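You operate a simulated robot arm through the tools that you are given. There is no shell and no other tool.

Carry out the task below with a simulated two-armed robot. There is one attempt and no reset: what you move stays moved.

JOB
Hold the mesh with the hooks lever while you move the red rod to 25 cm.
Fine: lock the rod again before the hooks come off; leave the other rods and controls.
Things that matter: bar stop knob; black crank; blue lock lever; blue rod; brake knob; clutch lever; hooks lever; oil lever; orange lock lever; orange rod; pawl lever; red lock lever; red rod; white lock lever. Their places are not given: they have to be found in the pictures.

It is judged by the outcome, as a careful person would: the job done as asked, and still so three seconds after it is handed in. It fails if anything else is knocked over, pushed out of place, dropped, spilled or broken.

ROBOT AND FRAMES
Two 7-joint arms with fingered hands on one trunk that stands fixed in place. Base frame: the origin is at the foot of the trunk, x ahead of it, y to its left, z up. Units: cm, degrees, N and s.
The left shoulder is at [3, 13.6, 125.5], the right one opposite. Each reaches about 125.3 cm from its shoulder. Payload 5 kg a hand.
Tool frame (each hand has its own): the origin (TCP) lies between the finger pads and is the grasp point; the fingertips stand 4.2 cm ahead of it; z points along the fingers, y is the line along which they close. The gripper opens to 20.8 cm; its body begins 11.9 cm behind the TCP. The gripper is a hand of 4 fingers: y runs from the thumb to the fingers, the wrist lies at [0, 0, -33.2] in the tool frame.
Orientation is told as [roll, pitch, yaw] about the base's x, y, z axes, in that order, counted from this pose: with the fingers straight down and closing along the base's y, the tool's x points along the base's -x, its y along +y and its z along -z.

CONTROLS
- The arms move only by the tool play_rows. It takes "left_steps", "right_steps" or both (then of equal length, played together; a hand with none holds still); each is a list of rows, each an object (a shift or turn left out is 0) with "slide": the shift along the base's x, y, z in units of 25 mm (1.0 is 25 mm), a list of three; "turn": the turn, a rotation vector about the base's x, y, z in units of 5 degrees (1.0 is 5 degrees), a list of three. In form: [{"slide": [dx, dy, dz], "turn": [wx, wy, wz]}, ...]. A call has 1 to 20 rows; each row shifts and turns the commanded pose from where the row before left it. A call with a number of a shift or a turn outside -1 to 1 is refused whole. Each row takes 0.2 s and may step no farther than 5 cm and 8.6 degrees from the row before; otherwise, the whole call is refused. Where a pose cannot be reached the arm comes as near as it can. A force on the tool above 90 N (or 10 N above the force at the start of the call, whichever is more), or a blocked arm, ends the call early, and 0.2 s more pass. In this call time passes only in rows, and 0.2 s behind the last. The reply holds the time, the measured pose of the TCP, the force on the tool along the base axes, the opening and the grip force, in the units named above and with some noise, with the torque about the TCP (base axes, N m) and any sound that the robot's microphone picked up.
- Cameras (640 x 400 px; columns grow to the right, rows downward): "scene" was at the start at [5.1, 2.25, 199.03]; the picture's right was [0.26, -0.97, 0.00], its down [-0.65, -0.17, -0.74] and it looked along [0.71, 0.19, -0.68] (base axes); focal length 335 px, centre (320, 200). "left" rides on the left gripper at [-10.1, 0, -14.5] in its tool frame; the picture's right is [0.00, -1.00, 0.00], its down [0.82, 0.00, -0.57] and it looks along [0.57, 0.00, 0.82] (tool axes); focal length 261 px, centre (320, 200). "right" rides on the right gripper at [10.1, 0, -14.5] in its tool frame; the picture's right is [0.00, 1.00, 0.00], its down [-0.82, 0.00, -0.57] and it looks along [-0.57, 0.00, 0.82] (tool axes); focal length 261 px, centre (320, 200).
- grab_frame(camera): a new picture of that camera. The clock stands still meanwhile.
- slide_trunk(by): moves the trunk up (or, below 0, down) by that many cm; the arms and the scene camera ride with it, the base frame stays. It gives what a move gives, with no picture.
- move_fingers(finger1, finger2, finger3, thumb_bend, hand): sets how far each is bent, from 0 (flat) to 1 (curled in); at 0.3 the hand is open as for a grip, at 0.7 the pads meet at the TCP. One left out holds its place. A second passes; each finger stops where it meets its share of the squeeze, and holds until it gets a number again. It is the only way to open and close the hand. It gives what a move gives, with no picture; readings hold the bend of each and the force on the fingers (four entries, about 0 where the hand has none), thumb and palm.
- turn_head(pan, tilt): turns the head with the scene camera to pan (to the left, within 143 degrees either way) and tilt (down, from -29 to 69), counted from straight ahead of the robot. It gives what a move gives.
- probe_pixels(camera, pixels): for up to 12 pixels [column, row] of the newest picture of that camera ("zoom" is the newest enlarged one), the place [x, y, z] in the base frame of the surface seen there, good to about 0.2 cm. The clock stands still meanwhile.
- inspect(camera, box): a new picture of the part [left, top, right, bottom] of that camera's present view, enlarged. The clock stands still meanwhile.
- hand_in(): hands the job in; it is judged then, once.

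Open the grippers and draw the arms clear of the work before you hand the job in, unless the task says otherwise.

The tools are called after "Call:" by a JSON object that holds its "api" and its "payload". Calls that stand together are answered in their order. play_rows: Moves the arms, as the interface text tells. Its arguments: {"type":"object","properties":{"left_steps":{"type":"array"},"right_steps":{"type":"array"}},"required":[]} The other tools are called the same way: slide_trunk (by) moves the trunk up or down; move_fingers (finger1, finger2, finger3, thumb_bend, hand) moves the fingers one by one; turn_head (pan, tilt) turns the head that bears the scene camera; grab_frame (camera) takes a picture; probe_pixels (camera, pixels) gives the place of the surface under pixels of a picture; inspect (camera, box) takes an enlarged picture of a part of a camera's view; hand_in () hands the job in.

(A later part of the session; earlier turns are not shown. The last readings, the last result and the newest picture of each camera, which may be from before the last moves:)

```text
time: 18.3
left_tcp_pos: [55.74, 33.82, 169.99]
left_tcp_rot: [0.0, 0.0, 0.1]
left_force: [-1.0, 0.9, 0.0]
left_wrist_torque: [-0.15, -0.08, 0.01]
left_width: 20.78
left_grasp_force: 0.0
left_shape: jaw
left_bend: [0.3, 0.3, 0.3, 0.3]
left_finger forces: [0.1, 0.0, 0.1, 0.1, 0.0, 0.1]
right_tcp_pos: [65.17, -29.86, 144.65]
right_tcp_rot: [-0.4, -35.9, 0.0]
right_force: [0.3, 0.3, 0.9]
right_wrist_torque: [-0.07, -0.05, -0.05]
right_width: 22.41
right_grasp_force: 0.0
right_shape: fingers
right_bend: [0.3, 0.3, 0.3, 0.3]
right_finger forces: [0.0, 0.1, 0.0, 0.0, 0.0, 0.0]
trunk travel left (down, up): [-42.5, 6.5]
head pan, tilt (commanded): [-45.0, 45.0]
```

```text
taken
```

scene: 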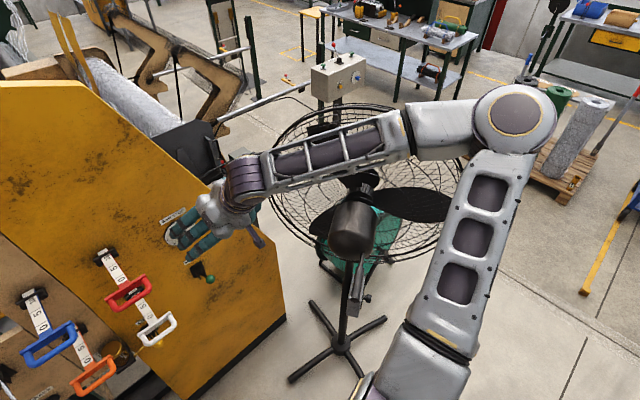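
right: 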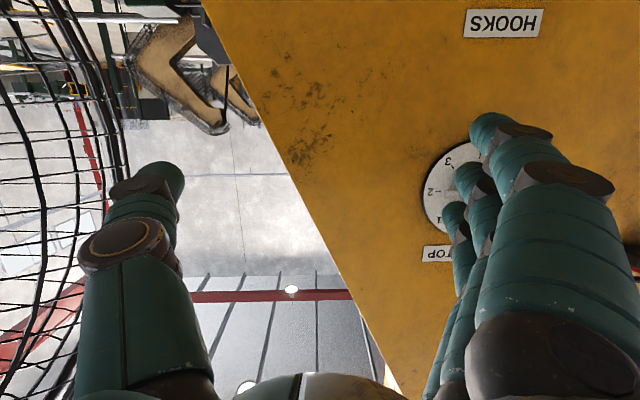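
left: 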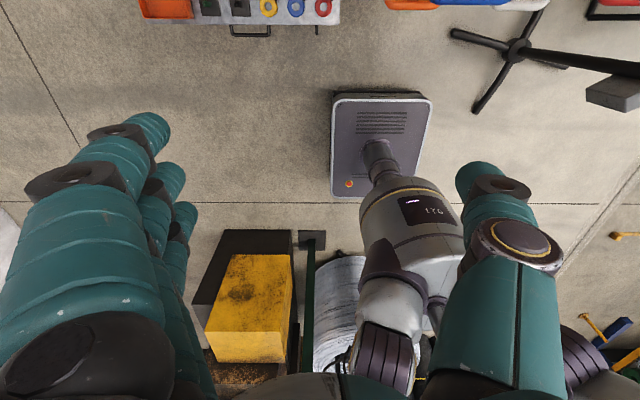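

The elbow is high again, clear of the fan. I close the right hand into a four-digit pinch whose tips will press on the ball from above, then move it over the ball with pitch about -20.

Call:
{"api": "move_fingers", "payload": {"hand": "right", "finger1": 0.7, "finger2": 0.7, "finger3": 0.7, "thumb_bend": 0.7}}

Call:
{"api": "play_rows", "payload": {"right_steps": [{"slide": [0.42, 0.2, -0.85], "turn": [0, 0.27, 0]}, {"slide": [0.42, 0.2, -0.85], "turn": [0, 0.27, 0]}, {"slide": [0.42, 0.2, -0.85], "turn": [0, 0.27, 0]}, {"slide": [0.42, 0.2, -0.85], "turn": [0, 0.27, 0]}, {"slide": [0.42, 0.2, -0.85], "turn": [0, 0.27, 0]}, {"slide": [0.42, 0.2, -0.85], "turn": [0, 0.27, 0]}, {"slide": [0.42, 0.2, -0.85], "turn": [0, 0.27, 0]}, {"slide": [0.42, 0.2, -0.85], "turn": [0, 0.27, 0]}]}}

Call:
{"api": "grab_frame", "payload": {"camera": "scene"}}

Call:
{"api": "grab_frame", "payload": {"camera": "right"}}

```text
time: 19.3
left_tcp_pos: [55.87, 33.54, 170.06]
left_tcp_rot: [0.0, 0.0, 0.1]
left_force: [-0.2, 0.2, -0.1]
left_wrist_torque: [-0.01, -0.04, 0.0]
left_width: 20.78
left_grasp_force: 0.1
left_shape: jaw
left_bend: [0.3, 0.3, 0.3, 0.3]
left_finger forces: [0.0, 0.0, 0.0, 0.0, 0.1, 0.1]
right_tcp_pos: [65.32, -30.04, 144.57]
right_tcp_rot: [-0.1, -35.9, 0.0]
right_force: [-0.3, 0.2, -0.4]
right_wrist_torque: [-0.01, -0.02, 0.0]
right_width: 3.22
right_grasp_force: 0.1
right_shape: fingers
right_bend: [0.7, 0.7, 0.7, 0.7]
right_finger forces: [0.0, 0.0, 0.1, 0.0, 0.1, 0.0]
trunk travel left (down, up): [-42.5, 6.5]
head pan, tilt (commanded): [-45.0, 45.0]
```

```text
time: 21.1
left_tcp_pos: [55.91, 33.61, 169.82]
left_tcp_rot: [0.0, 0.1, -0.1]
left_force: [0.4, 0.6, -1.0]
left_wrist_torque: [0.0, 0.1, -0.03]
left_width: 20.8
left_grasp_force: 0.1
left_shape: jaw
left_bend: [0.3, 0.3, 0.3, 0.3]
left_finger forces: [0.0, 0.0, 0.0, 0.1, 0.0, 0.1]
right_tcp_pos: [73.9, -26.3, 127.37]
right_tcp_rot: [-0.2, -25.0, 0.1]
right_force: [1.6, -0.2, -0.1]
right_wrist_torque: [0.07, 0.07, 0.03]
right_width: 3.19
right_grasp_force: 0.1
right_shape: fingers
right_bend: [0.7, 0.7, 0.7, 0.7]
right_finger forces: [0.0, 0.0, 0.1, 0.0, 0.0, 0.1]
trunk travel left (down, up): [-42.5, 6.5]
head pan, tilt (commanded): [-45.0, 45.0]
```

```text
taken
```

scene: 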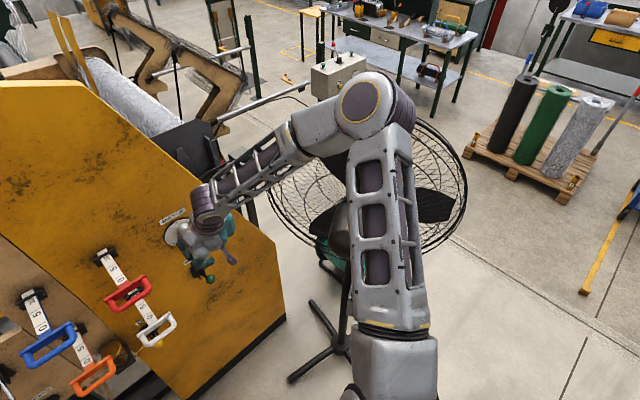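

```text
taken
```

right: 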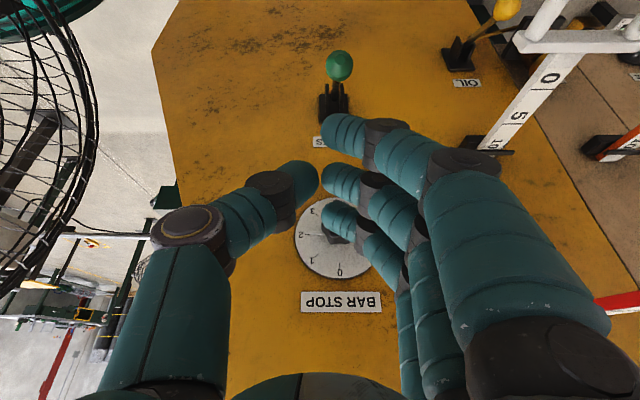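

The ball is at (340, 65) ahead of the fingertips, and the elbow is high. I move to just above it, at about [77.8, -24, 117].

Call:
{"api": "play_rows", "payload": {"right_steps": [{"slide": [0.31, 0.19, -0.8], "turn": [0, 0.2, 0]}, {"slide": [0.31, 0.19, -0.8], "turn": [0, 0.2, 0]}, {"slide": [0.31, 0.19, -0.8], "turn": [0, 0.2, 0]}, {"slide": [0.31, 0.19, -0.8], "turn": [0, 0.2, 0]}, {"slide": [0.31, 0.19, -0.8], "turn": [0, 0.2, 0]}]}}

Call:
{"api": "grab_frame", "payload": {"camera": "right"}}

Call:
{"api": "turn_head", "payload": {"pan": -15, "tilt": 50}}

Call:
{"api": "grab_frame", "payload": {"camera": "scene"}}

```text
time: 22.3
left_tcp_pos: [55.82, 33.57, 169.93]
left_tcp_rot: [0.0, 0.1, 0.0]
left_force: [0.3, 0.9, 0.3]
left_wrist_torque: [0.01, 0.07, 0.03]
left_width: 20.78
left_grasp_force: 0.0
left_shape: jaw
left_bend: [0.3, 0.3, 0.3, 0.3]
left_finger forces: [0.0, 0.0, 0.1, 0.0, 0.0, 0.1]
right_tcp_pos: [77.9, -23.9, 117.39]
right_tcp_rot: [-0.2, -20.0, 0.0]
right_force: [-0.3, 0.4, -0.3]
right_wrist_torque: [0.03, 0.06, -0.02]
right_width: 3.17
right_grasp_force: 0.1
right_shape: fingers
right_bend: [0.7, 0.7, 0.7, 0.7]
right_finger forces: [0.0, 0.1, 0.0, 0.1, 0.0, 0.0]
trunk travel left (down, up): [-42.5, 6.5]
head pan, tilt (commanded): [-45.0, 45.0]
```

```text
taken
```

right: 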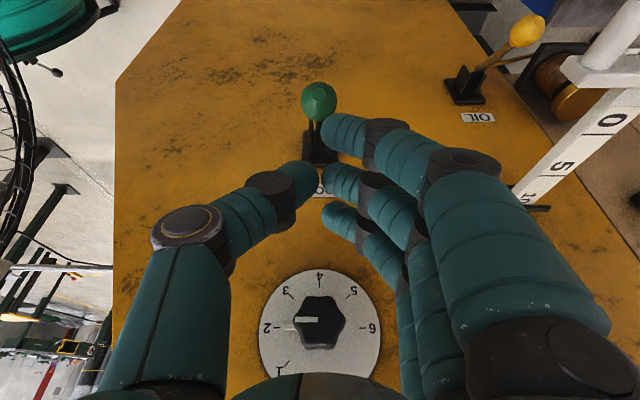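

```text
time: 23.2
left_tcp_pos: [55.77, 33.64, 170.06]
left_tcp_rot: [-0.1, 0.0, 0.0]
left_force: [0.3, 0.8, 0.3]
left_wrist_torque: [-0.02, 0.01, 0.03]
left_width: 20.78
left_grasp_force: 0.1
left_shape: jaw
left_bend: [0.3, 0.3, 0.3, 0.3]
left_finger forces: [0.0, 0.0, 0.0, 0.0, 0.0, 0.0]
right_tcp_pos: [77.74, -23.81, 117.46]
right_tcp_rot: [-0.2, -20.1, -0.1]
right_force: [-0.1, 0.3, 0.1]
right_wrist_torque: [0.01, 0.0, 0.0]
right_width: 3.19
right_grasp_force: 0.0
right_shape: fingers
right_bend: [0.7, 0.7, 0.7, 0.7]
right_finger forces: [0.1, 0.0, 0.1, 0.0, 0.1, 0.0]
trunk travel left (down, up): [-42.5, 6.5]
head pan, tilt (commanded): [-15.0, 50.0]
```

```text
taken
```

scene: 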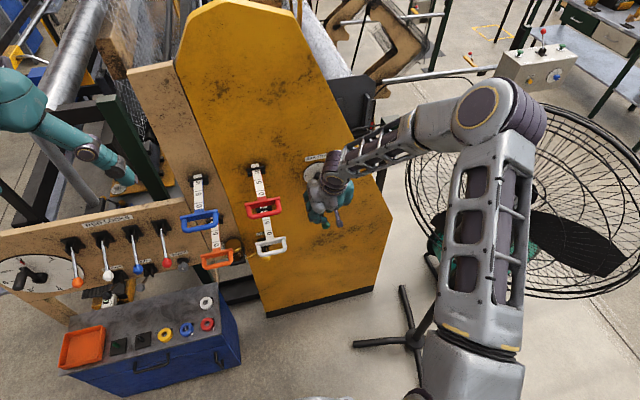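

The hand is straight above the ball, which shows at (320, 100). I lower onto it and begin following its arc about the pivot, then check forces.

Call:
{"api": "play_rows", "payload": {"right_steps": [{"slide": [0, 0, -0.9]}, {"slide": [0, 0, -0.9]}, {"slide": [-0.2, 0, -0.6]}, {"slide": [-0.3, 0, -0.6]}]}}

Call:
{"api": "grab_frame", "payload": {"camera": "right"}}

```text
time: 24.2
left_tcp_pos: [55.89, 33.67, 170.02]
left_tcp_rot: [-0.1, 0.1, 0.0]
left_force: [0.1, -0.7, 0.2]
left_wrist_torque: [-0.08, 0.01, 0.04]
left_width: 20.77
left_grasp_force: 0.1
left_shape: jaw
left_bend: [0.3, 0.3, 0.3, 0.3]
left_finger forces: [0.0, 0.0, 0.0, 0.1, 0.0, 0.0]
right_tcp_pos: [76.54, -23.64, 109.87]
right_tcp_rot: [-0.4, -20.2, 0.1]
right_force: [0.1, -1.1, 2.3]
right_wrist_torque: [-0.17, 0.04, 0.01]
right_width: 3.19
right_grasp_force: 1.1
right_shape: fingers
right_bend: [0.7, 0.7, 0.7, 0.7]
right_finger forces: [0.0, 0.0, 0.0, 0.0, 2.9, 0.0]
trunk travel left (down, up): [-42.5, 6.5]
head pan, tilt (commanded): [-15.0, 50.0]
```

```text
taken
```

right: 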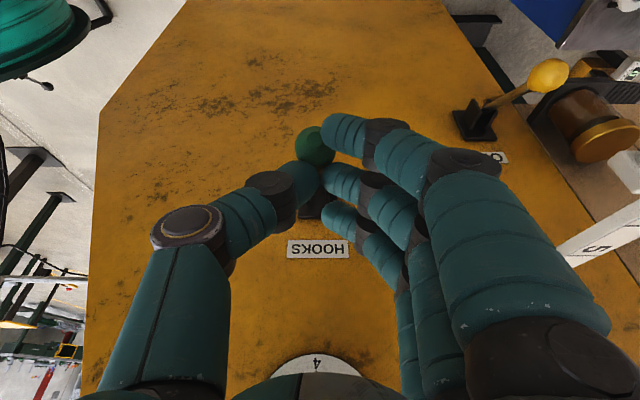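

The tips touch the ball at (315, 147) with about 2-3 N through the thumb. I continue down along the arc.

Call:
{"api": "play_rows", "payload": {"right_steps": [{"slide": [-0.2, 0, -0.8]}, {"slide": [-0.1, 0, -0.8]}, {"slide": [0, 0, -0.8]}]}}

Call:
{"api": "grab_frame", "payload": {"camera": "right"}}

```text
time: 25.1
left_tcp_pos: [55.94, 33.66, 170.05]
left_tcp_rot: [0.0, -0.1, 0.0]
left_force: [0.9, -0.3, 1.0]
left_wrist_torque: [0.05, 0.01, 0.01]
left_width: 20.79
left_grasp_force: 0.1
left_shape: jaw
left_bend: [0.3, 0.3, 0.3, 0.3]
left_finger forces: [0.1, 0.0, 0.1, 0.1, 0.1, 0.0]
right_tcp_pos: [75.76, -23.62, 104.11]
right_tcp_rot: [-0.2, -20.1, 0.1]
right_force: [0.4, -0.5, 0.2]
right_wrist_torque: [0.02, 0.07, -0.01]
right_width: 3.18
right_grasp_force: 0.0
right_shape: fingers
right_bend: [0.7, 0.7, 0.7, 0.7]
right_finger forces: [0.0, 0.0, 0.0, 0.0, 0.0, 0.0]
trunk travel left (down, up): [-42.5, 6.5]
head pan, tilt (commanded): [-15.0, 50.0]
```

```text
taken
```

right: 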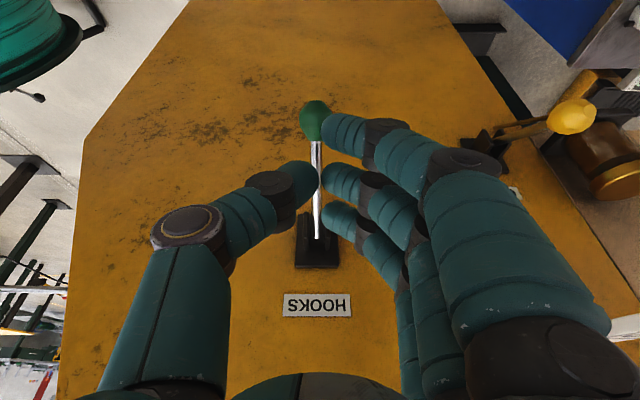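

The force has dropped to zero and the ball now shows at (315, 118) with its shaft visible, so the lever seems to have moved down by itself. I probe where it is.

Call:
{"api": "probe_pixels", "payload": {"camera": "right", "pixels": [[313, 112], [316, 150], [316, 180], [317, 210], [316, 250], [306, 125], [570, 115], [317, 305]]}}

Call:
{"api": "inspect", "payload": {"camera": "scene", "box": [280, 170, 376, 230]}}

```text
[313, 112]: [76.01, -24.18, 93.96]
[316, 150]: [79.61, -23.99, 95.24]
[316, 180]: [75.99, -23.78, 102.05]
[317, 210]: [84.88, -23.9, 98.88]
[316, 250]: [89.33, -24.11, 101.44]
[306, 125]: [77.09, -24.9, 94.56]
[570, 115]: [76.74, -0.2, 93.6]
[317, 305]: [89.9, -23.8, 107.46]
```

```text
6.67 times, centred on (328, 200) of scene
```

zoom: 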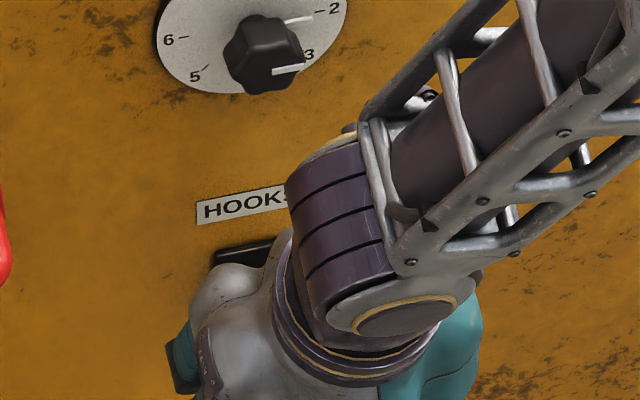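

The ball is now at about [77.5, -24, 93.5]: the hooks lever went over centre and rests down on its own (before it was up), with no force on the hand. I leave the right hand just above it as it is, and look left at the lock levers for the left hand's work.

Call:
{"api": "turn_head", "payload": {"pan": 22, "tilt": 48}}

Call:
{"api": "grab_frame", "payload": {"camera": "scene"}}

Call:
{"api": "inspect", "payload": {"camera": "scene", "box": [200, 180, 392, 300]}}

```text
time: 26.1
left_tcp_pos: [55.87, 33.57, 170.0]
left_tcp_rot: [0.0, 0.1, 0.0]
left_force: [0.1, 0.1, 0.4]
left_wrist_torque: [0.06, -0.02, -0.02]
left_width: 20.8
left_grasp_force: 0.1
left_shape: jaw
left_bend: [0.3, 0.3, 0.3, 0.3]
left_finger forces: [0.0, 0.0, 0.0, 0.1, 0.0, 0.1]
right_tcp_pos: [75.8, -23.67, 104.01]
right_tcp_rot: [-0.1, -20.1, 0.0]
right_force: [0.8, -0.6, -0.4]
right_wrist_torque: [-0.02, 0.01, 0.02]
right_width: 3.18
right_grasp_force: 0.0
right_shape: fingers
right_bend: [0.7, 0.7, 0.7, 0.7]
right_finger forces: [0.0, 0.1, 0.0, 0.0, 0.0, 0.0]
trunk travel left (down, up): [-42.5, 6.5]
head pan, tilt (commanded): [22.0, 48.0]
```

```text
taken
```

scene: 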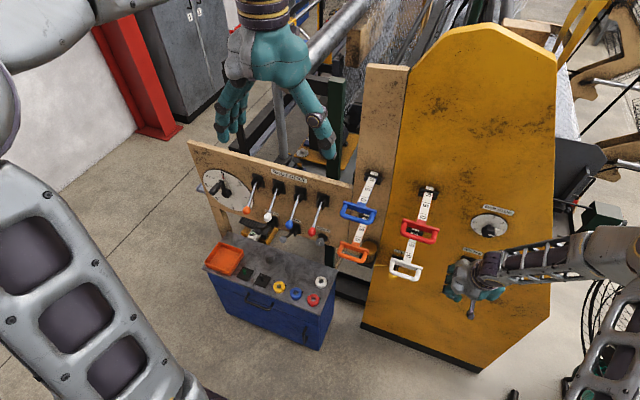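

```text
3.33 times, centred on (296, 240) of scene
```

zoom: 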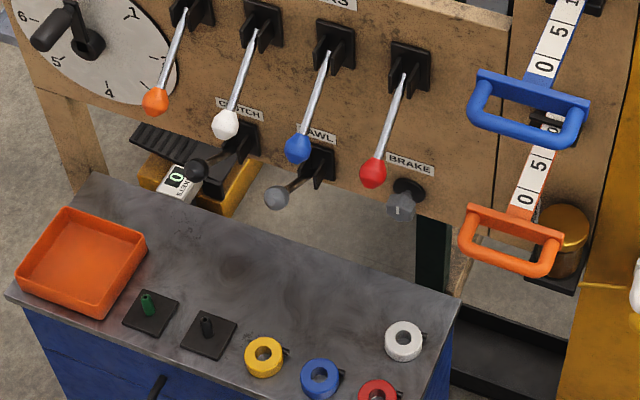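

I probe the red lock lever, the blue one next to it, the brake knob, pawl ball and cart top.

Call:
{"api": "probe_pixels", "payload": {"camera": "zoom", "pixels": [[372, 172], [373, 162], [386, 130], [400, 85], [408, 60], [298, 147], [404, 200], [408, 185], [277, 197], [400, 340], [230, 250], [430, 190]]}}

```text
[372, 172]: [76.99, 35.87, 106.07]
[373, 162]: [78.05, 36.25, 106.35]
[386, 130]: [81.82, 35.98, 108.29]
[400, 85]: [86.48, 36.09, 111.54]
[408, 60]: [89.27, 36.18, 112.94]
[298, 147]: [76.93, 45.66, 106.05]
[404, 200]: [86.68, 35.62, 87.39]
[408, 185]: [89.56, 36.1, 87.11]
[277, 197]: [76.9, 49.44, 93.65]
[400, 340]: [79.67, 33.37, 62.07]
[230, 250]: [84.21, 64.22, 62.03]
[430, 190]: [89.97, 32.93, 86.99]
```

Red lock ball centre is about [77.9, 36.1, 104.8], its pivot about [88, 36.1, 112]; blue's neighbour is at y = 46. I narrow the left hand to about 7 cm opening and bring it down above the red lock ball.

Call:
{"api": "move_fingers", "payload": {"hand": "left", "finger1": 0.62, "finger2": 0.62, "finger3": 0.62, "thumb_bend": 0.62}}

Call:
{"api": "play_rows", "payload": {"left_steps": [{"slide": [0.44, 0.07, -1], "turn": [0, -0.286, 0]}, {"slide": [0.44, 0.07, -1], "turn": [0, -0.286, 0]}, {"slide": [0.44, 0.07, -1], "turn": [0, -0.286, 0]}, {"slide": [0.44, 0.07, -1], "turn": [0, -0.286, 0]}, {"slide": [0.44, 0.07, -1], "turn": [0, -0.286, 0]}, {"slide": [0.44, 0.07, -1], "turn": [0, -0.286, 0]}, {"slide": [0.44, 0.07, -1], "turn": [0, -0.286, 0]}, {"slide": [0.44, 0.07, -1], "turn": [0, -0.286, 0]}, {"slide": [0.44, 0.07, -1], "turn": [0, -0.286, 0]}, {"slide": [0.44, 0.07, -1], "turn": [0, -0.286, 0]}, {"slide": [0.44, 0.07, -1], "turn": [0, -0.286, 0]}, {"slide": [0.44, 0.07, -1], "turn": [0, -0.286, 0]}, {"slide": [0.44, 0.07, -1], "turn": [0, -0.286, 0]}, {"slide": [0.44, 0.07, -1], "turn": [0, -0.286, 0]}]}}

Call:
{"api": "grab_frame", "payload": {"camera": "scene"}}

Call:
{"api": "grab_frame", "payload": {"camera": "left"}}

```text
time: 27.1
left_tcp_pos: [55.98, 33.65, 169.99]
left_tcp_rot: [0.0, 0.0, 0.0]
left_force: [0.1, 0.1, -0.4]
left_wrist_torque: [-0.03, 0.02, 0.01]
left_width: 6.29
left_grasp_force: 0.1
left_shape: fingers
left_bend: [0.62, 0.62, 0.62, 0.62]
left_finger forces: [0.0, 0.0, 0.0, 0.0, 0.1, 0.1]
right_tcp_pos: [75.81, -23.56, 104.06]
right_tcp_rot: [-0.2, -20.1, 0.0]
right_force: [0.4, -0.6, -0.2]
right_wrist_torque: [0.0, 0.01, 0.0]
right_width: 3.2
right_grasp_force: 0.1
right_shape: fingers
right_bend: [0.7, 0.7, 0.7, 0.7]
right_finger forces: [0.1, 0.0, 0.0, 0.0, 0.1, 0.0]
trunk travel left (down, up): [-42.5, 6.5]
head pan, tilt (commanded): [22.0, 48.0]
```

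```text
time: 30.1
left_tcp_pos: [71.52, 36.28, 134.9]
left_tcp_rot: [0.0, -20.0, 0.1]
left_force: [0.7, 0.5, 0.3]
left_wrist_torque: [-0.01, 0.1, 0.02]
left_width: 6.25
left_grasp_force: 0.0
left_shape: fingers
left_bend: [0.62, 0.62, 0.62, 0.62]
left_finger forces: [0.0, 0.0, 0.1, 0.0, 0.0, 0.0]
right_tcp_pos: [75.77, -23.55, 104.03]
right_tcp_rot: [-0.1, -20.0, 0.1]
right_force: [0.6, -0.2, -1.1]
right_wrist_torque: [-0.01, 0.08, -0.01]
right_width: 3.19
right_grasp_force: 0.2
right_shape: fingers
right_bend: [0.7, 0.7, 0.7, 0.7]
right_finger forces: [0.0, 0.0, 0.0, 0.1, 0.1, 0.0]
trunk travel left (down, up): [-42.5, 6.5]
head pan, tilt (commanded): [22.0, 48.0]
```

```text
taken
```

scene: 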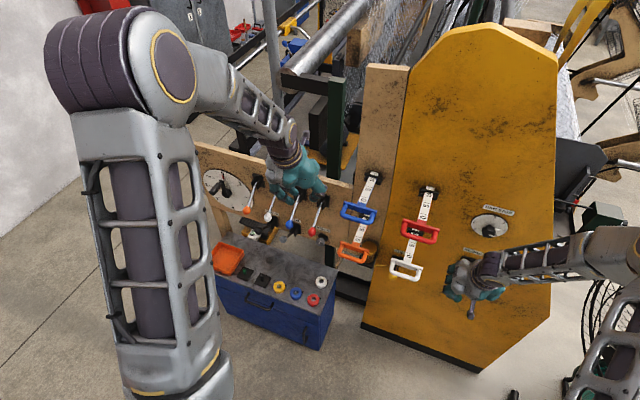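

```text
taken
```

left: 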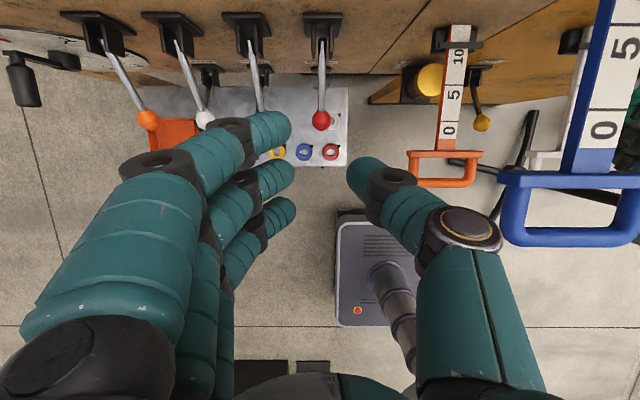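

The red ball shows at (320, 120), centred between the fingertips (right edge 293) and thumb (left edge 347). I probe the outer side of the left fingers to be sure they clear the blue lock lever.

Call:
{"api": "probe_pixels", "payload": {"camera": "left", "pixels": [[160, 162], [125, 185], [240, 122], [275, 125], [210, 175], [290, 175], [355, 175], [390, 178], [320, 118], [255, 100], [100, 220], [465, 225]]}}

```text
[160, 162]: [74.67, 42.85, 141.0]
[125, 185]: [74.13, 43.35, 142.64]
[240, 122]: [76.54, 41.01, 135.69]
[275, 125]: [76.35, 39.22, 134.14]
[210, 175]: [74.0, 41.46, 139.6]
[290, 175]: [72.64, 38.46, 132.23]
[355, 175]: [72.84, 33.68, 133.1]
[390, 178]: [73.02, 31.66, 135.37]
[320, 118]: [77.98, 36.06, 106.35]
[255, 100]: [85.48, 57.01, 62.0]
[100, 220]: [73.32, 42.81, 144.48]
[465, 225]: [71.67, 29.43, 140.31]
```

The finger joints bulge to about 8 cm left of the TCP, just inside the blue lever's ball at y ≥ 44.4, so I shift the hand 0.6 cm right. I descend to z about 115 and check.

Call:
{"api": "play_rows", "payload": {"left_steps": [{"slide": [0.125, -0.035, -0.97]}, {"slide": [0.125, -0.035, -0.97]}, {"slide": [0.125, -0.035, -0.97]}, {"slide": [0.125, -0.035, -0.97]}, {"slide": [0.125, -0.035, -0.97]}, {"slide": [0.125, -0.035, -0.97]}, {"slide": [0.125, -0.035, -0.97]}, {"slide": [0.125, -0.035, -0.97]}]}}

Call:
{"api": "grab_frame", "payload": {"camera": "left"}}

Call:
{"api": "inspect", "payload": {"camera": "scene", "box": [200, 120, 392, 240]}}

```text
time: 31.9
left_tcp_pos: [73.83, 35.6, 115.5]
left_tcp_rot: [0.0, -20.0, 0.0]
left_force: [1.5, 0.3, 0.8]
left_wrist_torque: [0.01, 0.09, 0.0]
left_width: 6.26
left_grasp_force: 0.0
left_shape: fingers
left_bend: [0.62, 0.62, 0.62, 0.62]
left_finger forces: [0.1, 0.0, 0.1, 0.0, 0.1, 0.0]
right_tcp_pos: [75.83, -23.62, 104.04]
right_tcp_rot: [-0.2, -20.1, -0.2]
right_force: [0.1, 0.5, -0.8]
right_wrist_torque: [-0.05, 0.06, -0.01]
right_width: 3.24
right_grasp_force: 0.0
right_shape: fingers
right_bend: [0.7, 0.7, 0.7, 0.7]
right_finger forces: [0.1, 0.0, 0.0, 0.0, 0.0, 0.0]
trunk travel left (down, up): [-42.5, 6.5]
head pan, tilt (commanded): [22.0, 48.0]
```

```text
taken
```

left: 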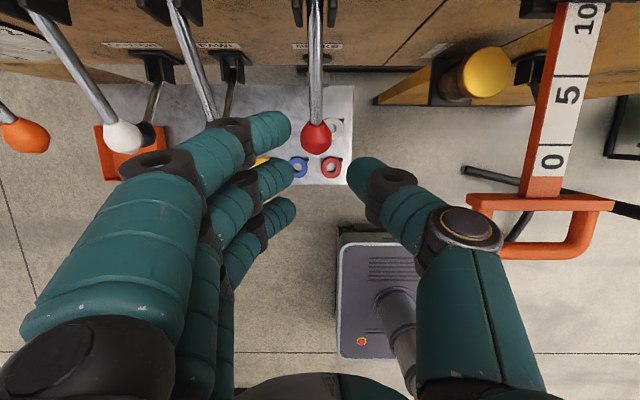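

```text
3.33 times, centred on (296, 180) of scene
```

zoom: 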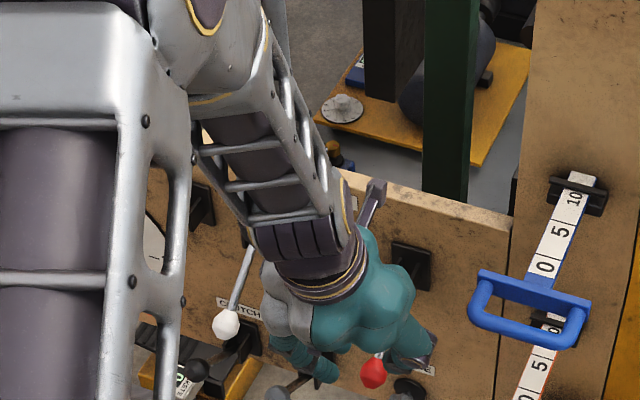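

The red ball (315, 135) sits between thumb and fingers as wanted. I slide down along the finger direction so the ball comes into the hand, in two stages.

Call:
{"api": "play_rows", "payload": {"left_steps": [{"slide": [0.36, 0, -0.95]}, {"slide": [0.36, 0, -0.95]}, {"slide": [0.36, 0, -0.95]}]}}

Call:
{"api": "grab_frame", "payload": {"camera": "left"}}

```text
time: 32.7
left_tcp_pos: [76.51, 35.53, 108.38]
left_tcp_rot: [0.0, -20.0, 0.0]
left_force: [0.1, 1.2, 0.0]
left_wrist_torque: [0.04, 0.08, 0.04]
left_width: 6.26
left_grasp_force: 0.2
left_shape: fingers
left_bend: [0.62, 0.62, 0.62, 0.62]
left_finger forces: [0.0, 0.8, 0.1, 0.0, 0.0, 0.0]
right_tcp_pos: [75.71, -23.5, 103.97]
right_tcp_rot: [-0.2, -20.0, 0.0]
right_force: [0.1, -1.5, 0.5]
right_wrist_torque: [0.02, 0.01, 0.01]
right_width: 3.22
right_grasp_force: 0.1
right_shape: fingers
right_bend: [0.7, 0.7, 0.7, 0.7]
right_finger forces: [0.0, 0.0, 0.0, 0.0, 0.1, 0.0]
trunk travel left (down, up): [-42.5, 6.5]
head pan, tilt (commanded): [22.0, 48.0]
```

```text
taken
```

left: 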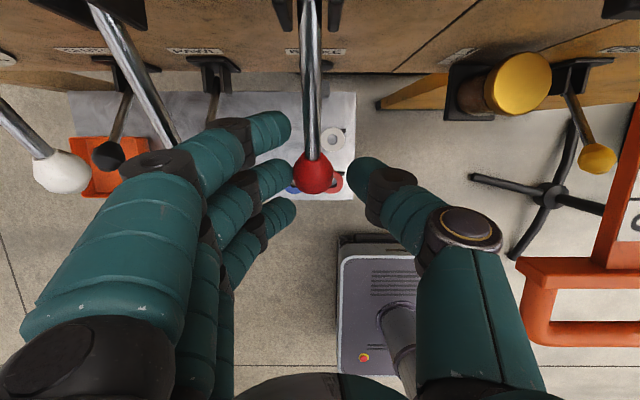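

Finger 2 just brushes the ball (0.8 N), so I shift the hand 0.5 cm left and finish the descent so that the fingertips reach below the ball.

Call:
{"api": "play_rows", "payload": {"left_steps": [{"slide": [0, 0.22, 0]}, {"slide": [0.36, 0, -0.95]}, {"slide": [0.36, 0, -0.95]}]}}

Call:
{"api": "grab_frame", "payload": {"camera": "left"}}

```text
time: 33.5
left_tcp_pos: [78.25, 36.09, 103.82]
left_tcp_rot: [0.0, -20.1, 0.1]
left_force: [1.6, 0.4, 0.1]
left_wrist_torque: [-0.07, 0.13, -0.02]
left_width: 6.25
left_grasp_force: 0.2
left_shape: fingers
left_bend: [0.62, 0.62, 0.62, 0.62]
left_finger forces: [0.0, 0.1, 0.0, 0.1, 0.0, 0.0]
right_tcp_pos: [75.77, -23.64, 103.97]
right_tcp_rot: [-0.3, -20.1, 0.0]
right_force: [-0.1, 1.0, -0.3]
right_wrist_torque: [-0.03, 0.01, 0.01]
right_width: 3.18
right_grasp_force: 0.1
right_shape: fingers
right_bend: [0.7, 0.7, 0.7, 0.7]
right_finger forces: [0.0, 0.0, 0.1, 0.0, 0.0, 0.1]
trunk travel left (down, up): [-42.5, 6.5]
head pan, tilt (commanded): [22.0, 48.0]
```

```text
taken
```

left: 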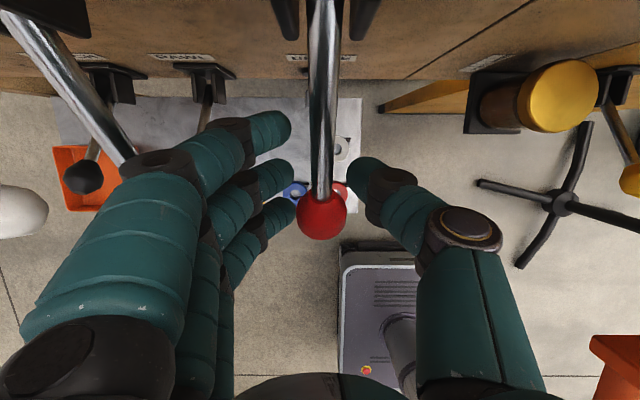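

The ball (322, 213) is now nearer than the fingertips, so the tips are beneath it. I close the hand to 0.7 so that thumb and fingers meet under the ball.

Call:
{"api": "move_fingers", "payload": {"hand": "left", "finger1": 0.7, "finger2": 0.7, "finger3": 0.7, "thumb_bend": 0.7}}

Call:
{"api": "grab_frame", "payload": {"camera": "left"}}

```text
time: 34.5
left_tcp_pos: [78.2, 36.0, 103.6]
left_tcp_rot: [-0.1, -20.0, 0.0]
left_force: [-0.5, 0.8, 0.3]
left_wrist_torque: [0.0, 0.03, 0.01]
left_width: 3.22
left_grasp_force: 0.1
left_shape: fingers
left_bend: [0.7, 0.7, 0.7, 0.7]
left_finger forces: [0.1, 0.1, 0.0, 0.1, 0.1, 0.1]
right_tcp_pos: [75.83, -23.57, 103.99]
right_tcp_rot: [-0.2, -20.0, 0.1]
right_force: [-0.6, 0.4, 0.0]
right_wrist_torque: [0.03, 0.0, -0.03]
right_width: 3.17
right_grasp_force: 0.1
right_shape: fingers
right_bend: [0.7, 0.7, 0.7, 0.7]
right_finger forces: [0.0, 0.0, 0.0, 0.0, 0.1, 0.0]
trunk travel left (down, up): [-42.5, 6.5]
head pan, tilt (commanded): [22.0, 48.0]
```

```text
taken
```

left: 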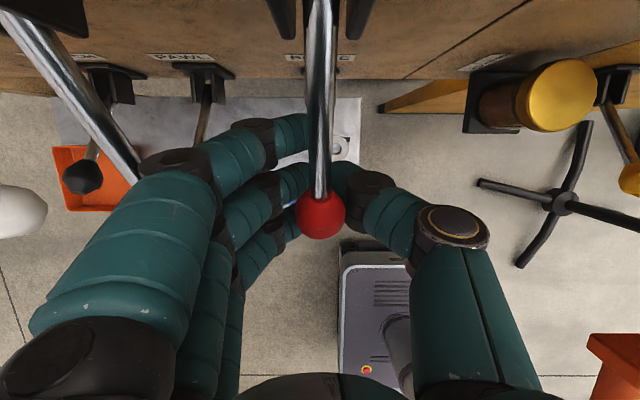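

Thumb and fingertips have met below the ball at (320, 215) without force. I lift along the arc toward the robot and up, to about level, and check.

Call:
{"api": "play_rows", "payload": {"left_steps": [{"slide": [-0.3, 0, 0.6]}, {"slide": [-0.35, 0, 0.8]}, {"slide": [-0.2, 0, 0.8]}, {"slide": [-0.05, 0, 0.8]}]}}

Call:
{"api": "grab_frame", "payload": {"camera": "left"}}

```text
time: 35.5
left_tcp_pos: [76.17, 35.87, 111.37]
left_tcp_rot: [0.0, -20.1, 0.0]
left_force: [2.3, -2.7, -1.4]
left_wrist_torque: [-0.05, 0.02, 0.03]
left_width: 3.46
left_grasp_force: 2.8
left_shape: fingers
left_bend: [0.69, 0.7, 0.7, 0.69]
left_finger forces: [1.2, 0.2, 0.0, 0.0, 3.8, 0.1]
right_tcp_pos: [75.49, -23.56, 104.07]
right_tcp_rot: [-0.3, -20.1, 0.0]
right_force: [-0.7, -0.1, -0.2]
right_wrist_torque: [0.04, 0.01, 0.03]
right_width: 3.18
right_grasp_force: 0.1
right_shape: fingers
right_bend: [0.7, 0.7, 0.7, 0.7]
right_finger forces: [0.0, 0.0, 0.0, 0.1, 0.1, 0.0]
trunk travel left (down, up): [-42.5, 6.5]
head pan, tilt (commanded): [22.0, 48.0]
```

```text
taken
```

left: 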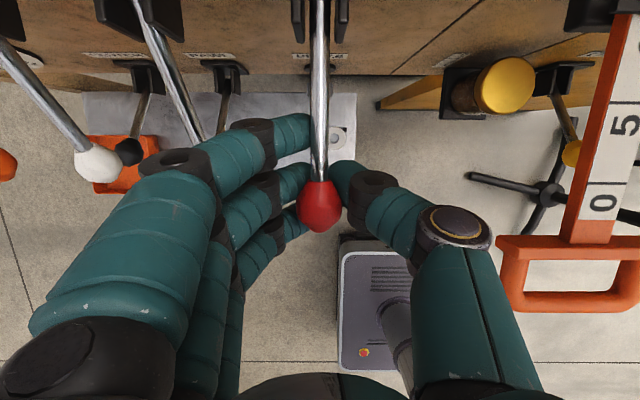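

The lever has come up with the hand to about level, with only 2-4 N. I keep lifting along the arc.

Call:
{"api": "play_rows", "payload": {"left_steps": [{"slide": [0.05, 0, 0.8]}, {"slide": [0.15, 0, 0.8]}, {"slide": [0.3, 0, 0.8]}]}}

Call:
{"api": "grab_frame", "payload": {"camera": "left"}}

Call:
{"api": "inspect", "payload": {"camera": "scene", "box": [200, 120, 392, 240]}}

```text
time: 36.3
left_tcp_pos: [77.21, 36.04, 117.29]
left_tcp_rot: [0.0, -20.0, 0.0]
left_force: [1.1, 2.6, -1.0]
left_wrist_torque: [0.04, 0.02, 0.12]
left_width: 3.43
left_grasp_force: 1.7
left_shape: fingers
left_bend: [0.68, 0.7, 0.7, 0.7]
left_finger forces: [2.6, 0.1, 0.0, 0.1, 0.1, 0.0]
right_tcp_pos: [75.73, -23.68, 104.07]
right_tcp_rot: [-0.2, -20.1, 0.0]
right_force: [0.7, -0.2, 0.2]
right_wrist_torque: [0.02, -0.01, -0.01]
right_width: 3.2
right_grasp_force: 0.0
right_shape: fingers
right_bend: [0.7, 0.7, 0.7, 0.7]
right_finger forces: [0.0, 0.1, 0.0, 0.0, 0.1, 0.0]
trunk travel left (down, up): [-42.5, 6.5]
head pan, tilt (commanded): [22.0, 48.0]
```

```text
taken
```

left: 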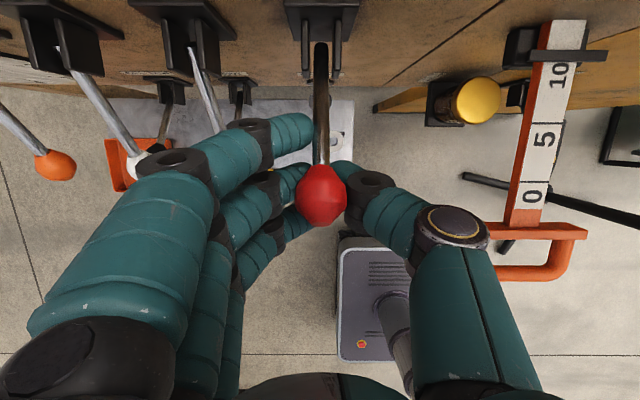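

```text
3.33 times, centred on (296, 180) of scene
```

zoom: 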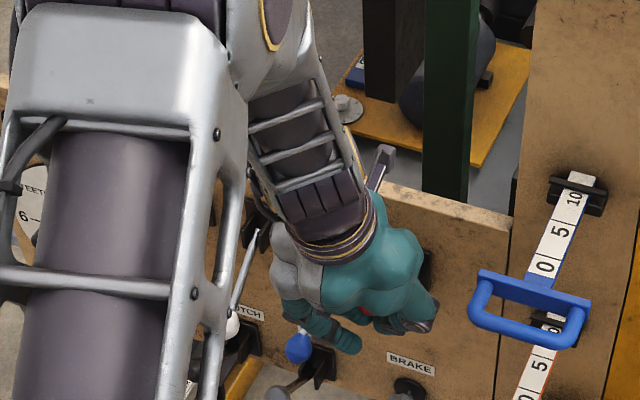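

The ball is still in the hand at (320, 195). I probe the lever to learn its angle now.

Call:
{"api": "probe_pixels", "payload": {"camera": "left", "pixels": [[320, 180], [320, 200], [320, 215], [320, 130], [320, 90], [320, 50], [318, 160]]}}

```text
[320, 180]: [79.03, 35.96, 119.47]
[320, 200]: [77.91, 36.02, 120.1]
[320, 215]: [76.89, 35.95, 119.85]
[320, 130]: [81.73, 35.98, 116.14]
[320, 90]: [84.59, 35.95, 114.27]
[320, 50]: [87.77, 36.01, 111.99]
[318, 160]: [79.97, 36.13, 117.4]
```

The ball's centre is at about [77.7, 36, 118.5], i.e. +32 degrees, near the upper stop. I lower the hand a little to see whether the lever stays up on its own.

Call:
{"api": "play_rows", "payload": {"left_steps": [{"slide": [0, 0, 0.2]}, {"slide": [0, 0, -0.4]}, {"slide": [0, 0, -0.6]}]}}

Call:
{"api": "grab_frame", "payload": {"camera": "left"}}

Call:
{"api": "probe_pixels", "payload": {"camera": "left", "pixels": [[320, 180], [320, 200], [320, 215], [320, 130], [320, 90], [320, 50]]}}

```text
time: 37.1
left_tcp_pos: [77.36, 35.98, 115.16]
left_tcp_rot: [0.1, -20.0, 0.1]
left_force: [0.2, 0.5, 0.2]
left_wrist_torque: [0.01, 0.05, 0.01]
left_width: 3.22
left_grasp_force: 0.7
left_shape: fingers
left_bend: [0.7, 0.7, 0.7, 0.7]
left_finger forces: [0.2, 0.0, 0.0, 0.1, 0.1, 0.0]
right_tcp_pos: [75.83, -23.6, 103.98]
right_tcp_rot: [-0.2, -20.1, -0.1]
right_force: [-1.2, 0.5, -0.3]
right_wrist_torque: [0.05, 0.03, 0.02]
right_width: 3.16
right_grasp_force: 0.1
right_shape: fingers
right_bend: [0.7, 0.7, 0.7, 0.7]
right_finger forces: [0.0, 0.0, 0.1, 0.0, 0.1, 0.0]
trunk travel left (down, up): [-42.5, 6.5]
head pan, tilt (commanded): [22.0, 48.0]
```

```text
taken
```

left: 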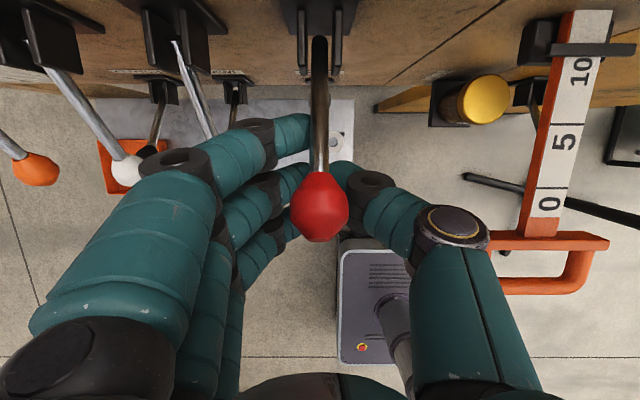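

```text
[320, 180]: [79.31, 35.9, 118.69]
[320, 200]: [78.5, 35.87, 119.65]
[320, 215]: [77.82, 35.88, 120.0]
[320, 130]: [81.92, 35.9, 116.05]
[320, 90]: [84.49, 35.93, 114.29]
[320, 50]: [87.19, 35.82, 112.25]
```

The lever stays up by itself (shaft slope about 36 degrees, ball at z ≈ 118.5) while the hand is lower. I draw the left hand straight back, slightly down, so the ball slips out over the front finger.

Call:
{"api": "play_rows", "payload": {"left_steps": [{"slide": [-0.8, 0, -0.2]}, {"slide": [-0.9, 0, -0.2]}, {"slide": [-1, 0, 0]}, {"slide": [-1, 0, 0]}, {"slide": [-1, 0, 0]}, {"slide": [-1, 0, 0]}]}}

Call:
{"api": "grab_frame", "payload": {"camera": "left"}}

Call:
{"api": "inspect", "payload": {"camera": "scene", "box": [200, 120, 392, 240]}}

```text
time: 38.5
left_tcp_pos: [62.91, 35.94, 114.14]
left_tcp_rot: [0.0, -20.2, 0.0]
left_force: [-0.7, 0.3, -0.1]
left_wrist_torque: [-0.03, -0.02, -0.01]
left_width: 3.21
left_grasp_force: 0.0
left_shape: fingers
left_bend: [0.7, 0.7, 0.7, 0.7]
left_finger forces: [0.0, 0.0, 0.1, 0.0, 0.1, 0.0]
right_tcp_pos: [75.53, -23.6, 104.2]
right_tcp_rot: [-0.2, -20.2, 0.0]
right_force: [-1.0, -1.1, 0.4]
right_wrist_torque: [-0.04, -0.06, -0.04]
right_width: 3.19
right_grasp_force: 0.1
right_shape: fingers
right_bend: [0.7, 0.7, 0.7, 0.7]
right_finger forces: [0.0, 0.0, 0.1, 0.0, 0.0, 0.0]
trunk travel left (down, up): [-42.5, 6.5]
head pan, tilt (commanded): [22.0, 48.0]
```

```text
taken
```

left: 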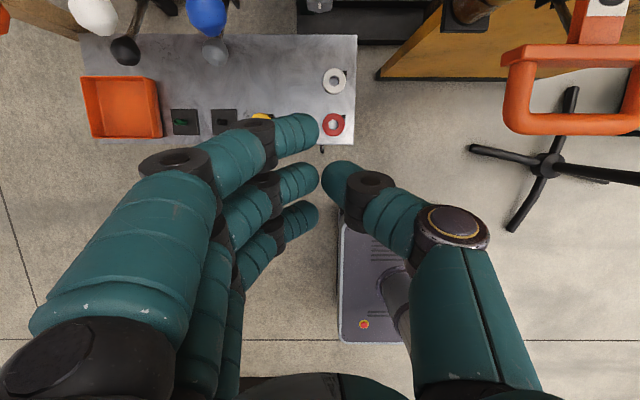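

```text
3.33 times, centred on (296, 180) of scene
```

zoom: 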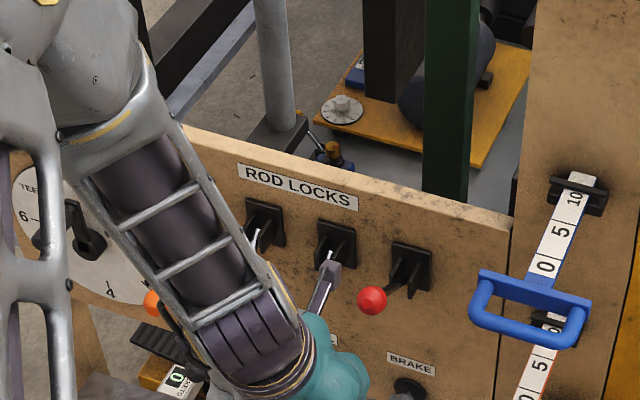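

The red lock lever stands up at zoom (372, 300) and the hand is free. Now I shape the left hand into a peg: middle finger and thumb pinched, outer fingers curled in, and look at it.

Call:
{"api": "move_fingers", "payload": {"hand": "left", "finger1": 1.0, "finger2": 0.7, "finger3": 1.0, "thumb_bend": 0.7}}

Call:
{"api": "grab_frame", "payload": {"camera": "left"}}

```text
time: 39.5
left_tcp_pos: [62.95, 35.93, 114.13]
left_tcp_rot: [0.0, -20.0, -0.1]
left_force: [0.2, 0.2, -0.1]
left_wrist_torque: [-0.02, 0.01, -0.01]
left_width: 7.14
left_grasp_force: 0.1
left_shape: fingers
left_bend: [1.0, 0.7, 1.0, 0.7]
left_finger forces: [0.1, 0.0, 0.0, 0.0, 0.0, 0.0]
right_tcp_pos: [75.64, -23.53, 104.16]
right_tcp_rot: [-0.2, -20.1, 0.0]
right_force: [0.7, 0.1, 0.8]
right_wrist_torque: [-0.03, 0.02, 0.01]
right_width: 3.17
right_grasp_force: 0.0
right_shape: fingers
right_bend: [0.7, 0.7, 0.7, 0.7]
right_finger forces: [0.0, 0.1, 0.1, 0.0, 0.0, 0.0]
trunk travel left (down, up): [-42.5, 6.5]
head pan, tilt (commanded): [22.0, 48.0]
```

```text
taken
```

left: 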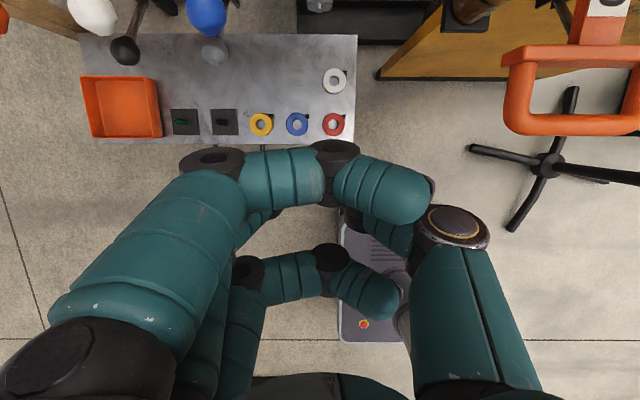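

I probe the curled front finger and the visible pinch parts to see how far the peg extends past them.

Call:
{"api": "probe_pixels", "payload": {"camera": "left", "pixels": [[335, 147], [290, 165], [400, 185], [230, 158], [270, 212], [375, 225], [330, 255], [285, 275], [370, 290]]}}

Call:
{"api": "inspect", "payload": {"camera": "left", "box": [200, 120, 440, 270]}}

```text
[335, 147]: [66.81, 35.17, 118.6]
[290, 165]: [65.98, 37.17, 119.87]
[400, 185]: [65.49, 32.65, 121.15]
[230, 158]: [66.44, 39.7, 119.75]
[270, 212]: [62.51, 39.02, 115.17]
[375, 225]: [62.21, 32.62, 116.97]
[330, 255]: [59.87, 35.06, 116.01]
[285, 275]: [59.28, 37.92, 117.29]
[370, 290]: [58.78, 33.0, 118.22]
```

```text
2.67 times, centred on (320, 195) of left
```

zoom: 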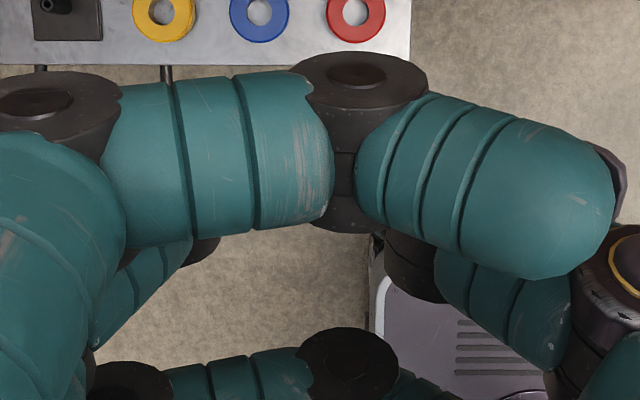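

The curled fingers leave too shallow a peg, so I choose a proper grasp instead: thumb inside the red loop and the three fingers outside its left arm (arm centre y ≈ 2.4, gap centre x ≈ 70.3). First I raise the left hand and turn it straight down.

Call:
{"api": "play_rows", "payload": {"left_steps": [{"slide": [-0.1, 0, 0.97], "turn": [0, 0.25, 0]}, {"slide": [-0.1, 0, 0.97], "turn": [0, 0.25, 0]}, {"slide": [-0.1, 0, 0.97], "turn": [0, 0.25, 0]}, {"slide": [-0.1, 0, 0.97], "turn": [0, 0.25, 0]}, {"slide": [-0.1, 0, 0.97], "turn": [0, 0.25, 0]}, {"slide": [-0.1, 0, 0.97], "turn": [0, 0.25, 0]}, {"slide": [-0.1, 0, 0.97], "turn": [0, 0.25, 0]}, {"slide": [-0.1, 0, 0.97], "turn": [0, 0.25, 0]}, {"slide": [-0.1, 0, 0.97], "turn": [0, 0.25, 0]}, {"slide": [-0.1, 0, 0.97], "turn": [0, 0.25, 0]}, {"slide": [-0.1, 0, 0.97], "turn": [0, 0.25, 0]}, {"slide": [-0.1, 0, 0.97], "turn": [0, 0.25, 0]}, {"slide": [-0.1, 0, 0.97], "turn": [0, 0.25, 0]}, {"slide": [-0.1, 0, 0.97], "turn": [0, 0.25, 0]}, {"slide": [-0.1, 0, 0.97], "turn": [0, 0.25, 0]}, {"slide": [-0.1, 0, 0.97], "turn": [0, 0.25, 0]}]}}

Call:
{"api": "move_fingers", "payload": {"hand": "left", "finger1": 0.6, "finger2": 0.6, "finger3": 0.6, "thumb_bend": 0.6}}

Call:
{"api": "grab_frame", "payload": {"camera": "scene"}}

```text
time: 42.9
left_tcp_pos: [59.03, 35.81, 153.13]
left_tcp_rot: [0.0, 0.0, 0.1]
left_force: [-0.5, -0.7, -0.1]
left_wrist_torque: [0.04, -0.01, -0.01]
left_width: 7.15
left_grasp_force: 0.0
left_shape: fingers
left_bend: [1.0, 0.7, 1.0, 0.7]
left_finger forces: [0.0, 0.0, 0.0, 0.1, 0.0, 0.0]
right_tcp_pos: [75.6, -23.52, 104.17]
right_tcp_rot: [-0.3, -20.1, 0.0]
right_force: [0.0, -0.4, 0.4]
right_wrist_torque: [0.03, -0.03, 0.01]
right_width: 3.2
right_grasp_force: 0.0
right_shape: fingers
right_bend: [0.7, 0.7, 0.7, 0.7]
right_finger forces: [0.0, 0.1, 0.0, 0.0, 0.0, 0.0]
trunk travel left (down, up): [-42.5, 6.5]
head pan, tilt (commanded): [22.0, 48.0]
```

```text
time: 43.9
left_tcp_pos: [58.96, 35.86, 153.13]
left_tcp_rot: [0.0, 0.0, 0.0]
left_force: [-0.5, -0.7, 0.2]
left_wrist_torque: [0.02, -0.03, -0.01]
left_width: 7.04
left_grasp_force: 0.1
left_shape: fingers
left_bend: [0.6, 0.6, 0.6, 0.6]
left_finger forces: [0.0, 0.0, 0.1, 0.1, 0.1, 0.1]
right_tcp_pos: [75.61, -23.53, 104.01]
right_tcp_rot: [-0.1, -20.1, 0.0]
right_force: [-0.7, -0.1, -0.6]
right_wrist_torque: [-0.02, 0.02, 0.0]
right_width: 3.21
right_grasp_force: 0.0
right_shape: fingers
right_bend: [0.7, 0.7, 0.7, 0.7]
right_finger forces: [0.0, 0.1, 0.1, 0.0, 0.0, 0.1]
trunk travel left (down, up): [-42.5, 6.5]
head pan, tilt (commanded): [22.0, 48.0]
```

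```text
taken
```

scene: 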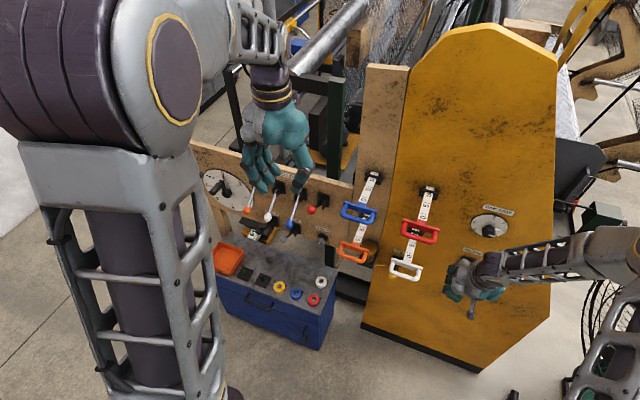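

The red lock ball now stands up at (311, 210), the other three hang down. I carry the left hand across to y ≈ 2.4 at z = 153.

Call:
{"api": "play_rows", "payload": {"left_steps": [{"slide": [0.1, -0.955, 0]}, {"slide": [0.1, -0.955, 0]}, {"slide": [0.1, -0.955, 0]}, {"slide": [0.1, -0.955, 0]}, {"slide": [0.1, -0.955, 0]}, {"slide": [0.1, -0.955, 0]}, {"slide": [0.1, -0.955, 0]}, {"slide": [0.1, -0.955, 0]}, {"slide": [0.1, -0.955, 0]}, {"slide": [0.1, -0.955, 0]}, {"slide": [0.1, -0.955, 0]}, {"slide": [0.1, -0.955, 0]}, {"slide": [0.1, -0.955, 0]}, {"slide": [0.1, -0.955, 0]}]}}

Call:
{"api": "turn_head", "payload": {"pan": 0, "tilt": 50}}

Call:
{"api": "grab_frame", "payload": {"camera": "scene"}}

Call:
{"api": "grab_frame", "payload": {"camera": "left"}}

```text
time: 46.9
left_tcp_pos: [62.46, 2.35, 152.92]
left_tcp_rot: [-0.1, 0.0, 0.0]
left_force: [0.3, -0.3, 0.2]
left_wrist_torque: [0.09, 0.01, -0.02]
left_width: 7.06
left_grasp_force: 0.1
left_shape: fingers
left_bend: [0.6, 0.6, 0.6, 0.6]
left_finger forces: [0.0, 0.1, 0.1, 0.1, 0.0, 0.1]
right_tcp_pos: [75.71, -23.74, 104.0]
right_tcp_rot: [-0.1, -20.1, 0.0]
right_force: [0.2, -0.4, 0.3]
right_wrist_torque: [0.05, -0.02, 0.07]
right_width: 3.21
right_grasp_force: 0.0
right_shape: fingers
right_bend: [0.7, 0.7, 0.7, 0.7]
right_finger forces: [0.0, 0.0, 0.1, 0.0, 0.1, 0.0]
trunk travel left (down, up): [-42.5, 6.5]
head pan, tilt (commanded): [22.0, 48.0]
```

```text
time: 47.7
left_tcp_pos: [62.44, 2.62, 152.93]
left_tcp_rot: [0.0, 0.0, 0.0]
left_force: [0.4, 0.7, -1.6]
left_wrist_torque: [0.0, -0.04, 0.0]
left_width: 7.08
left_grasp_force: 0.1
left_shape: fingers
left_bend: [0.6, 0.6, 0.6, 0.6]
left_finger forces: [0.0, 0.0, 0.0, 0.1, 0.0, 0.1]
right_tcp_pos: [75.81, -23.61, 104.14]
right_tcp_rot: [-0.2, -20.0, 0.1]
right_force: [0.6, -0.4, -0.3]
right_wrist_torque: [-0.01, 0.0, -0.02]
right_width: 3.19
right_grasp_force: 0.1
right_shape: fingers
right_bend: [0.7, 0.7, 0.7, 0.7]
right_finger forces: [0.0, 0.0, 0.1, 0.1, 0.0, 0.0]
trunk travel left (down, up): [-42.5, 6.5]
head pan, tilt (commanded): [0.0, 50.0]
```

```text
taken
```

scene: 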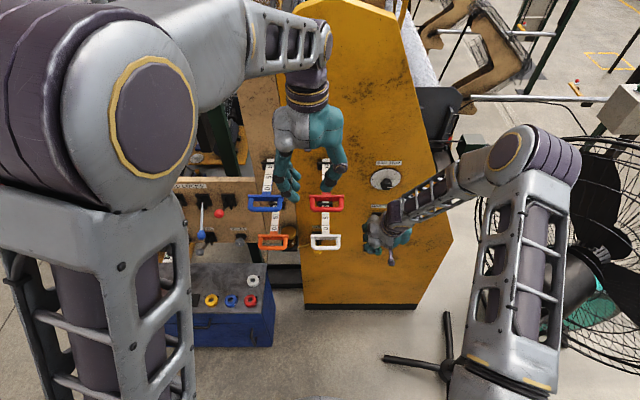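

```text
taken
```

left: 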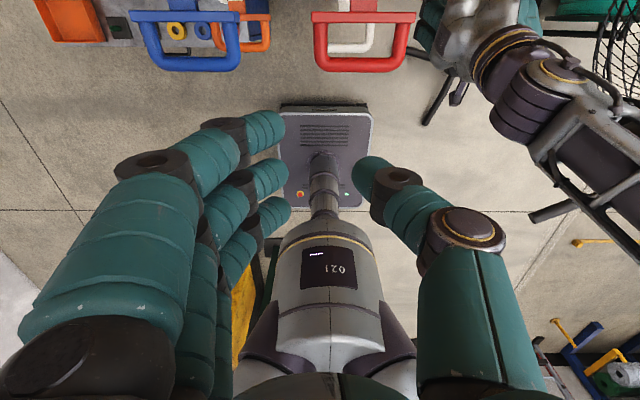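

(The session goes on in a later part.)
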